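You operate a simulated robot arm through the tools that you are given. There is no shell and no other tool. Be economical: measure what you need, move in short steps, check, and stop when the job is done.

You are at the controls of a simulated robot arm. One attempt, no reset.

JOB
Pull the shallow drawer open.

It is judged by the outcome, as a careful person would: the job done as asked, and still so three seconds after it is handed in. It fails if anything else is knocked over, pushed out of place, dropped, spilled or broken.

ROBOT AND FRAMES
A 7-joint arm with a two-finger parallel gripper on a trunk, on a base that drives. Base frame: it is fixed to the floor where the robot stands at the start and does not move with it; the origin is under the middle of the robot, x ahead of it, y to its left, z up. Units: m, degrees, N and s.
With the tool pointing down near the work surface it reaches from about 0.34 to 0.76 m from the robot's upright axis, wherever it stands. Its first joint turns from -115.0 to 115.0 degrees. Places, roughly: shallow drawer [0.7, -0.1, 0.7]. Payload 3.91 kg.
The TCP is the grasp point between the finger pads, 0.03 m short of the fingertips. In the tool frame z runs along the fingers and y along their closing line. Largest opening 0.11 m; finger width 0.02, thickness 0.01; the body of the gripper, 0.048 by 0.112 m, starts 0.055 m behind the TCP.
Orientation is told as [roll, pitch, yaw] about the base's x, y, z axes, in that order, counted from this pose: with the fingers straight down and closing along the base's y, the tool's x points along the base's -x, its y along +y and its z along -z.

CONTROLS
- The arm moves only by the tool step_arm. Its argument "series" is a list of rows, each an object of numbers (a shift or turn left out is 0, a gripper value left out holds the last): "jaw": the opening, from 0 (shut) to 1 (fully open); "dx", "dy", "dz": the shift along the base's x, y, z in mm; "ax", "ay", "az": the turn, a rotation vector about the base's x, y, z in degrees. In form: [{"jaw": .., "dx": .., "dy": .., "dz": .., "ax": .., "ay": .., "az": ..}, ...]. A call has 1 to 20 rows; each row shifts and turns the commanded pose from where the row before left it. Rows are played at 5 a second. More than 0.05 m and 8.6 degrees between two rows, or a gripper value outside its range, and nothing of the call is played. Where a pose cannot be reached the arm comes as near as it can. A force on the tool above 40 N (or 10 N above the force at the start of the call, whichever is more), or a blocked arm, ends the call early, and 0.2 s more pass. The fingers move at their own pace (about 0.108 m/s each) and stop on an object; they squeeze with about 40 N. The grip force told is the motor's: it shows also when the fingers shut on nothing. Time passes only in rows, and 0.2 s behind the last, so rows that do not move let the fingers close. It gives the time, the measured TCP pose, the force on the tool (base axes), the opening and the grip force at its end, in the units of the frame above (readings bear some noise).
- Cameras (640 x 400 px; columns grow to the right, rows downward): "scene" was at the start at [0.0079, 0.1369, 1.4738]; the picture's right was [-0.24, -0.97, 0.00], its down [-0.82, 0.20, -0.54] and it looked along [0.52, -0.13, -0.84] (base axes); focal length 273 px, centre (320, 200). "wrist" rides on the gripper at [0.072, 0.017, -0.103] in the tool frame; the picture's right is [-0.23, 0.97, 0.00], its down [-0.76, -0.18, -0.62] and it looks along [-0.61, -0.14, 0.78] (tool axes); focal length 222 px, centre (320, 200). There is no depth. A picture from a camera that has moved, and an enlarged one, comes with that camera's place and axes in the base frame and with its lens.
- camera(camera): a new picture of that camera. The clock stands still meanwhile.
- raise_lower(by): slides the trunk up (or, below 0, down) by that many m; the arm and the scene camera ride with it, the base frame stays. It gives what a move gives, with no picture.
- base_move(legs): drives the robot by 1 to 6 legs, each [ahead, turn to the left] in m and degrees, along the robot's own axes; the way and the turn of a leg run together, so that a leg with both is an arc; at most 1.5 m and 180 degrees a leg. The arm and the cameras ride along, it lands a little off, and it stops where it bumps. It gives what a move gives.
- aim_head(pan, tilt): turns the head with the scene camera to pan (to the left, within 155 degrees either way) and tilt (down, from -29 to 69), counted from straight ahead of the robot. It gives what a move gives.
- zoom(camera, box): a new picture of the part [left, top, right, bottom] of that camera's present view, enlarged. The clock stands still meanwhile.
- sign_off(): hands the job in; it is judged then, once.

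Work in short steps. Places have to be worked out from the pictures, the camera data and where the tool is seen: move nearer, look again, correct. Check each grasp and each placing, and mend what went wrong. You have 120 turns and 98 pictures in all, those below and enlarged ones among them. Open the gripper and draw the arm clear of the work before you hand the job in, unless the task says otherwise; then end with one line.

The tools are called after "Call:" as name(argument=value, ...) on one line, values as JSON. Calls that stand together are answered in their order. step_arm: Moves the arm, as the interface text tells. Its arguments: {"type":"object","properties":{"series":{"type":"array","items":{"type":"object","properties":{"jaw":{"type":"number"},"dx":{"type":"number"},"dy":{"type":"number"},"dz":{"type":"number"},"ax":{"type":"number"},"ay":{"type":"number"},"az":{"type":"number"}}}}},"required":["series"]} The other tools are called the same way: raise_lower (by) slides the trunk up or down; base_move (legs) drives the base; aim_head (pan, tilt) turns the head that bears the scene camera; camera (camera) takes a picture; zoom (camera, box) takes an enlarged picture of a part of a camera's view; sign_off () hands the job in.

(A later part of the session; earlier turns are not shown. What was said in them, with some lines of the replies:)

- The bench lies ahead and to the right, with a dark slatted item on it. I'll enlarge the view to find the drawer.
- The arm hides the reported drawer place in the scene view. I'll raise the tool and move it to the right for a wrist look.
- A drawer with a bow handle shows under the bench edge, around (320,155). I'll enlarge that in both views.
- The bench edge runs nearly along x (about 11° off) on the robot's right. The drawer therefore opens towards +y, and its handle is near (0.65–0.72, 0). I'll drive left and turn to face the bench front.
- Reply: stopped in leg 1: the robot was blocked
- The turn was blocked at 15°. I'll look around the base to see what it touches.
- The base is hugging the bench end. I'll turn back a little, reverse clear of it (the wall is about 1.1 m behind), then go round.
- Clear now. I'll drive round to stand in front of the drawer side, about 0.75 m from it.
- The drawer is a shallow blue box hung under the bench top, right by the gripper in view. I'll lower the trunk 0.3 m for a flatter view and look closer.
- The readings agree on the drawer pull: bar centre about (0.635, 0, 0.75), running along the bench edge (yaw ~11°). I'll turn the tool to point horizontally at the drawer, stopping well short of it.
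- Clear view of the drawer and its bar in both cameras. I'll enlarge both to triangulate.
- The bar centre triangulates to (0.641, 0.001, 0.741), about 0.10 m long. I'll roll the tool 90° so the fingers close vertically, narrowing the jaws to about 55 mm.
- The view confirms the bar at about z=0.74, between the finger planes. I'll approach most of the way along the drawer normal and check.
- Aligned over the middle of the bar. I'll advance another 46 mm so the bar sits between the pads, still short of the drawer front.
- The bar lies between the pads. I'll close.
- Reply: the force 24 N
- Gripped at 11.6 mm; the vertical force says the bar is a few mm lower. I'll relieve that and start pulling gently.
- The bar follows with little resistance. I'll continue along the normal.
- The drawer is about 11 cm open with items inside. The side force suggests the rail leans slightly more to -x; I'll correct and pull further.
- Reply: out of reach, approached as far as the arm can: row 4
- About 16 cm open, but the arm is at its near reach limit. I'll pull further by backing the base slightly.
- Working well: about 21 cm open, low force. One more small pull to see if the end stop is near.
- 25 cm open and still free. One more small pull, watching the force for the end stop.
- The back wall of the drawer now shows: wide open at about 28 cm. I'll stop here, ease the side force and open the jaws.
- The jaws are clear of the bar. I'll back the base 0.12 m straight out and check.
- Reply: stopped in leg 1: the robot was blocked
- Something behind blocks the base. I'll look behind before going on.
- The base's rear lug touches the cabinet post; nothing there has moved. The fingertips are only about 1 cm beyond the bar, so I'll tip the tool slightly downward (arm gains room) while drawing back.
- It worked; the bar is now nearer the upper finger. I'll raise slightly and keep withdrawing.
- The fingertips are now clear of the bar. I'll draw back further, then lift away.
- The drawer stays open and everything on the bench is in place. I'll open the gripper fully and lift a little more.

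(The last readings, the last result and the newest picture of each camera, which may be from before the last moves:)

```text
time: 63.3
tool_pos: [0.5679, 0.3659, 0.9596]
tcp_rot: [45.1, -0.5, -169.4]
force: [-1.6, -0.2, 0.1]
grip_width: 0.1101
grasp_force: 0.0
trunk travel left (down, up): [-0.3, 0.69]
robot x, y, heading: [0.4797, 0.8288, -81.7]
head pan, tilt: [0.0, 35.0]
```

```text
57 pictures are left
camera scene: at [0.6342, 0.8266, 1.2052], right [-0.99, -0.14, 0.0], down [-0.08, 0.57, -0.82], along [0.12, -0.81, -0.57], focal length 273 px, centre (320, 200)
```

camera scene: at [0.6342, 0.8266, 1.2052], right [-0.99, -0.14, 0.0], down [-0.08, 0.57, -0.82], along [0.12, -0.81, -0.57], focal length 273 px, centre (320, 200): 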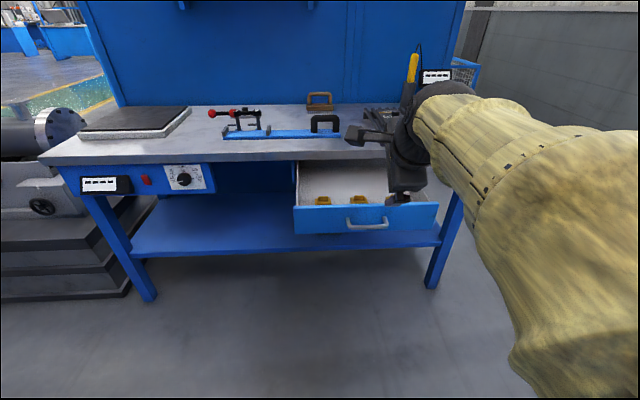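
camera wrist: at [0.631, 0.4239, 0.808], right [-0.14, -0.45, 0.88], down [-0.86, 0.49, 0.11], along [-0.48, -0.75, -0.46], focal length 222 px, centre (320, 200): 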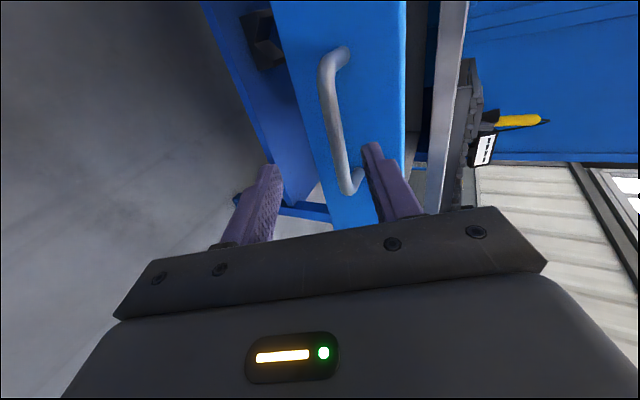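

The drawer is wide open and the gripper is free and clear, so I'm handing the job in.

Call:
sign_off()

```text
The job is handed in.
```

The shallow drawer is pulled open about 28 cm and stayed there after I let go, with the gripper open and clear; the base bumped the bench end and a cabinet post while driving, but I saw nothing moved or knocked over.
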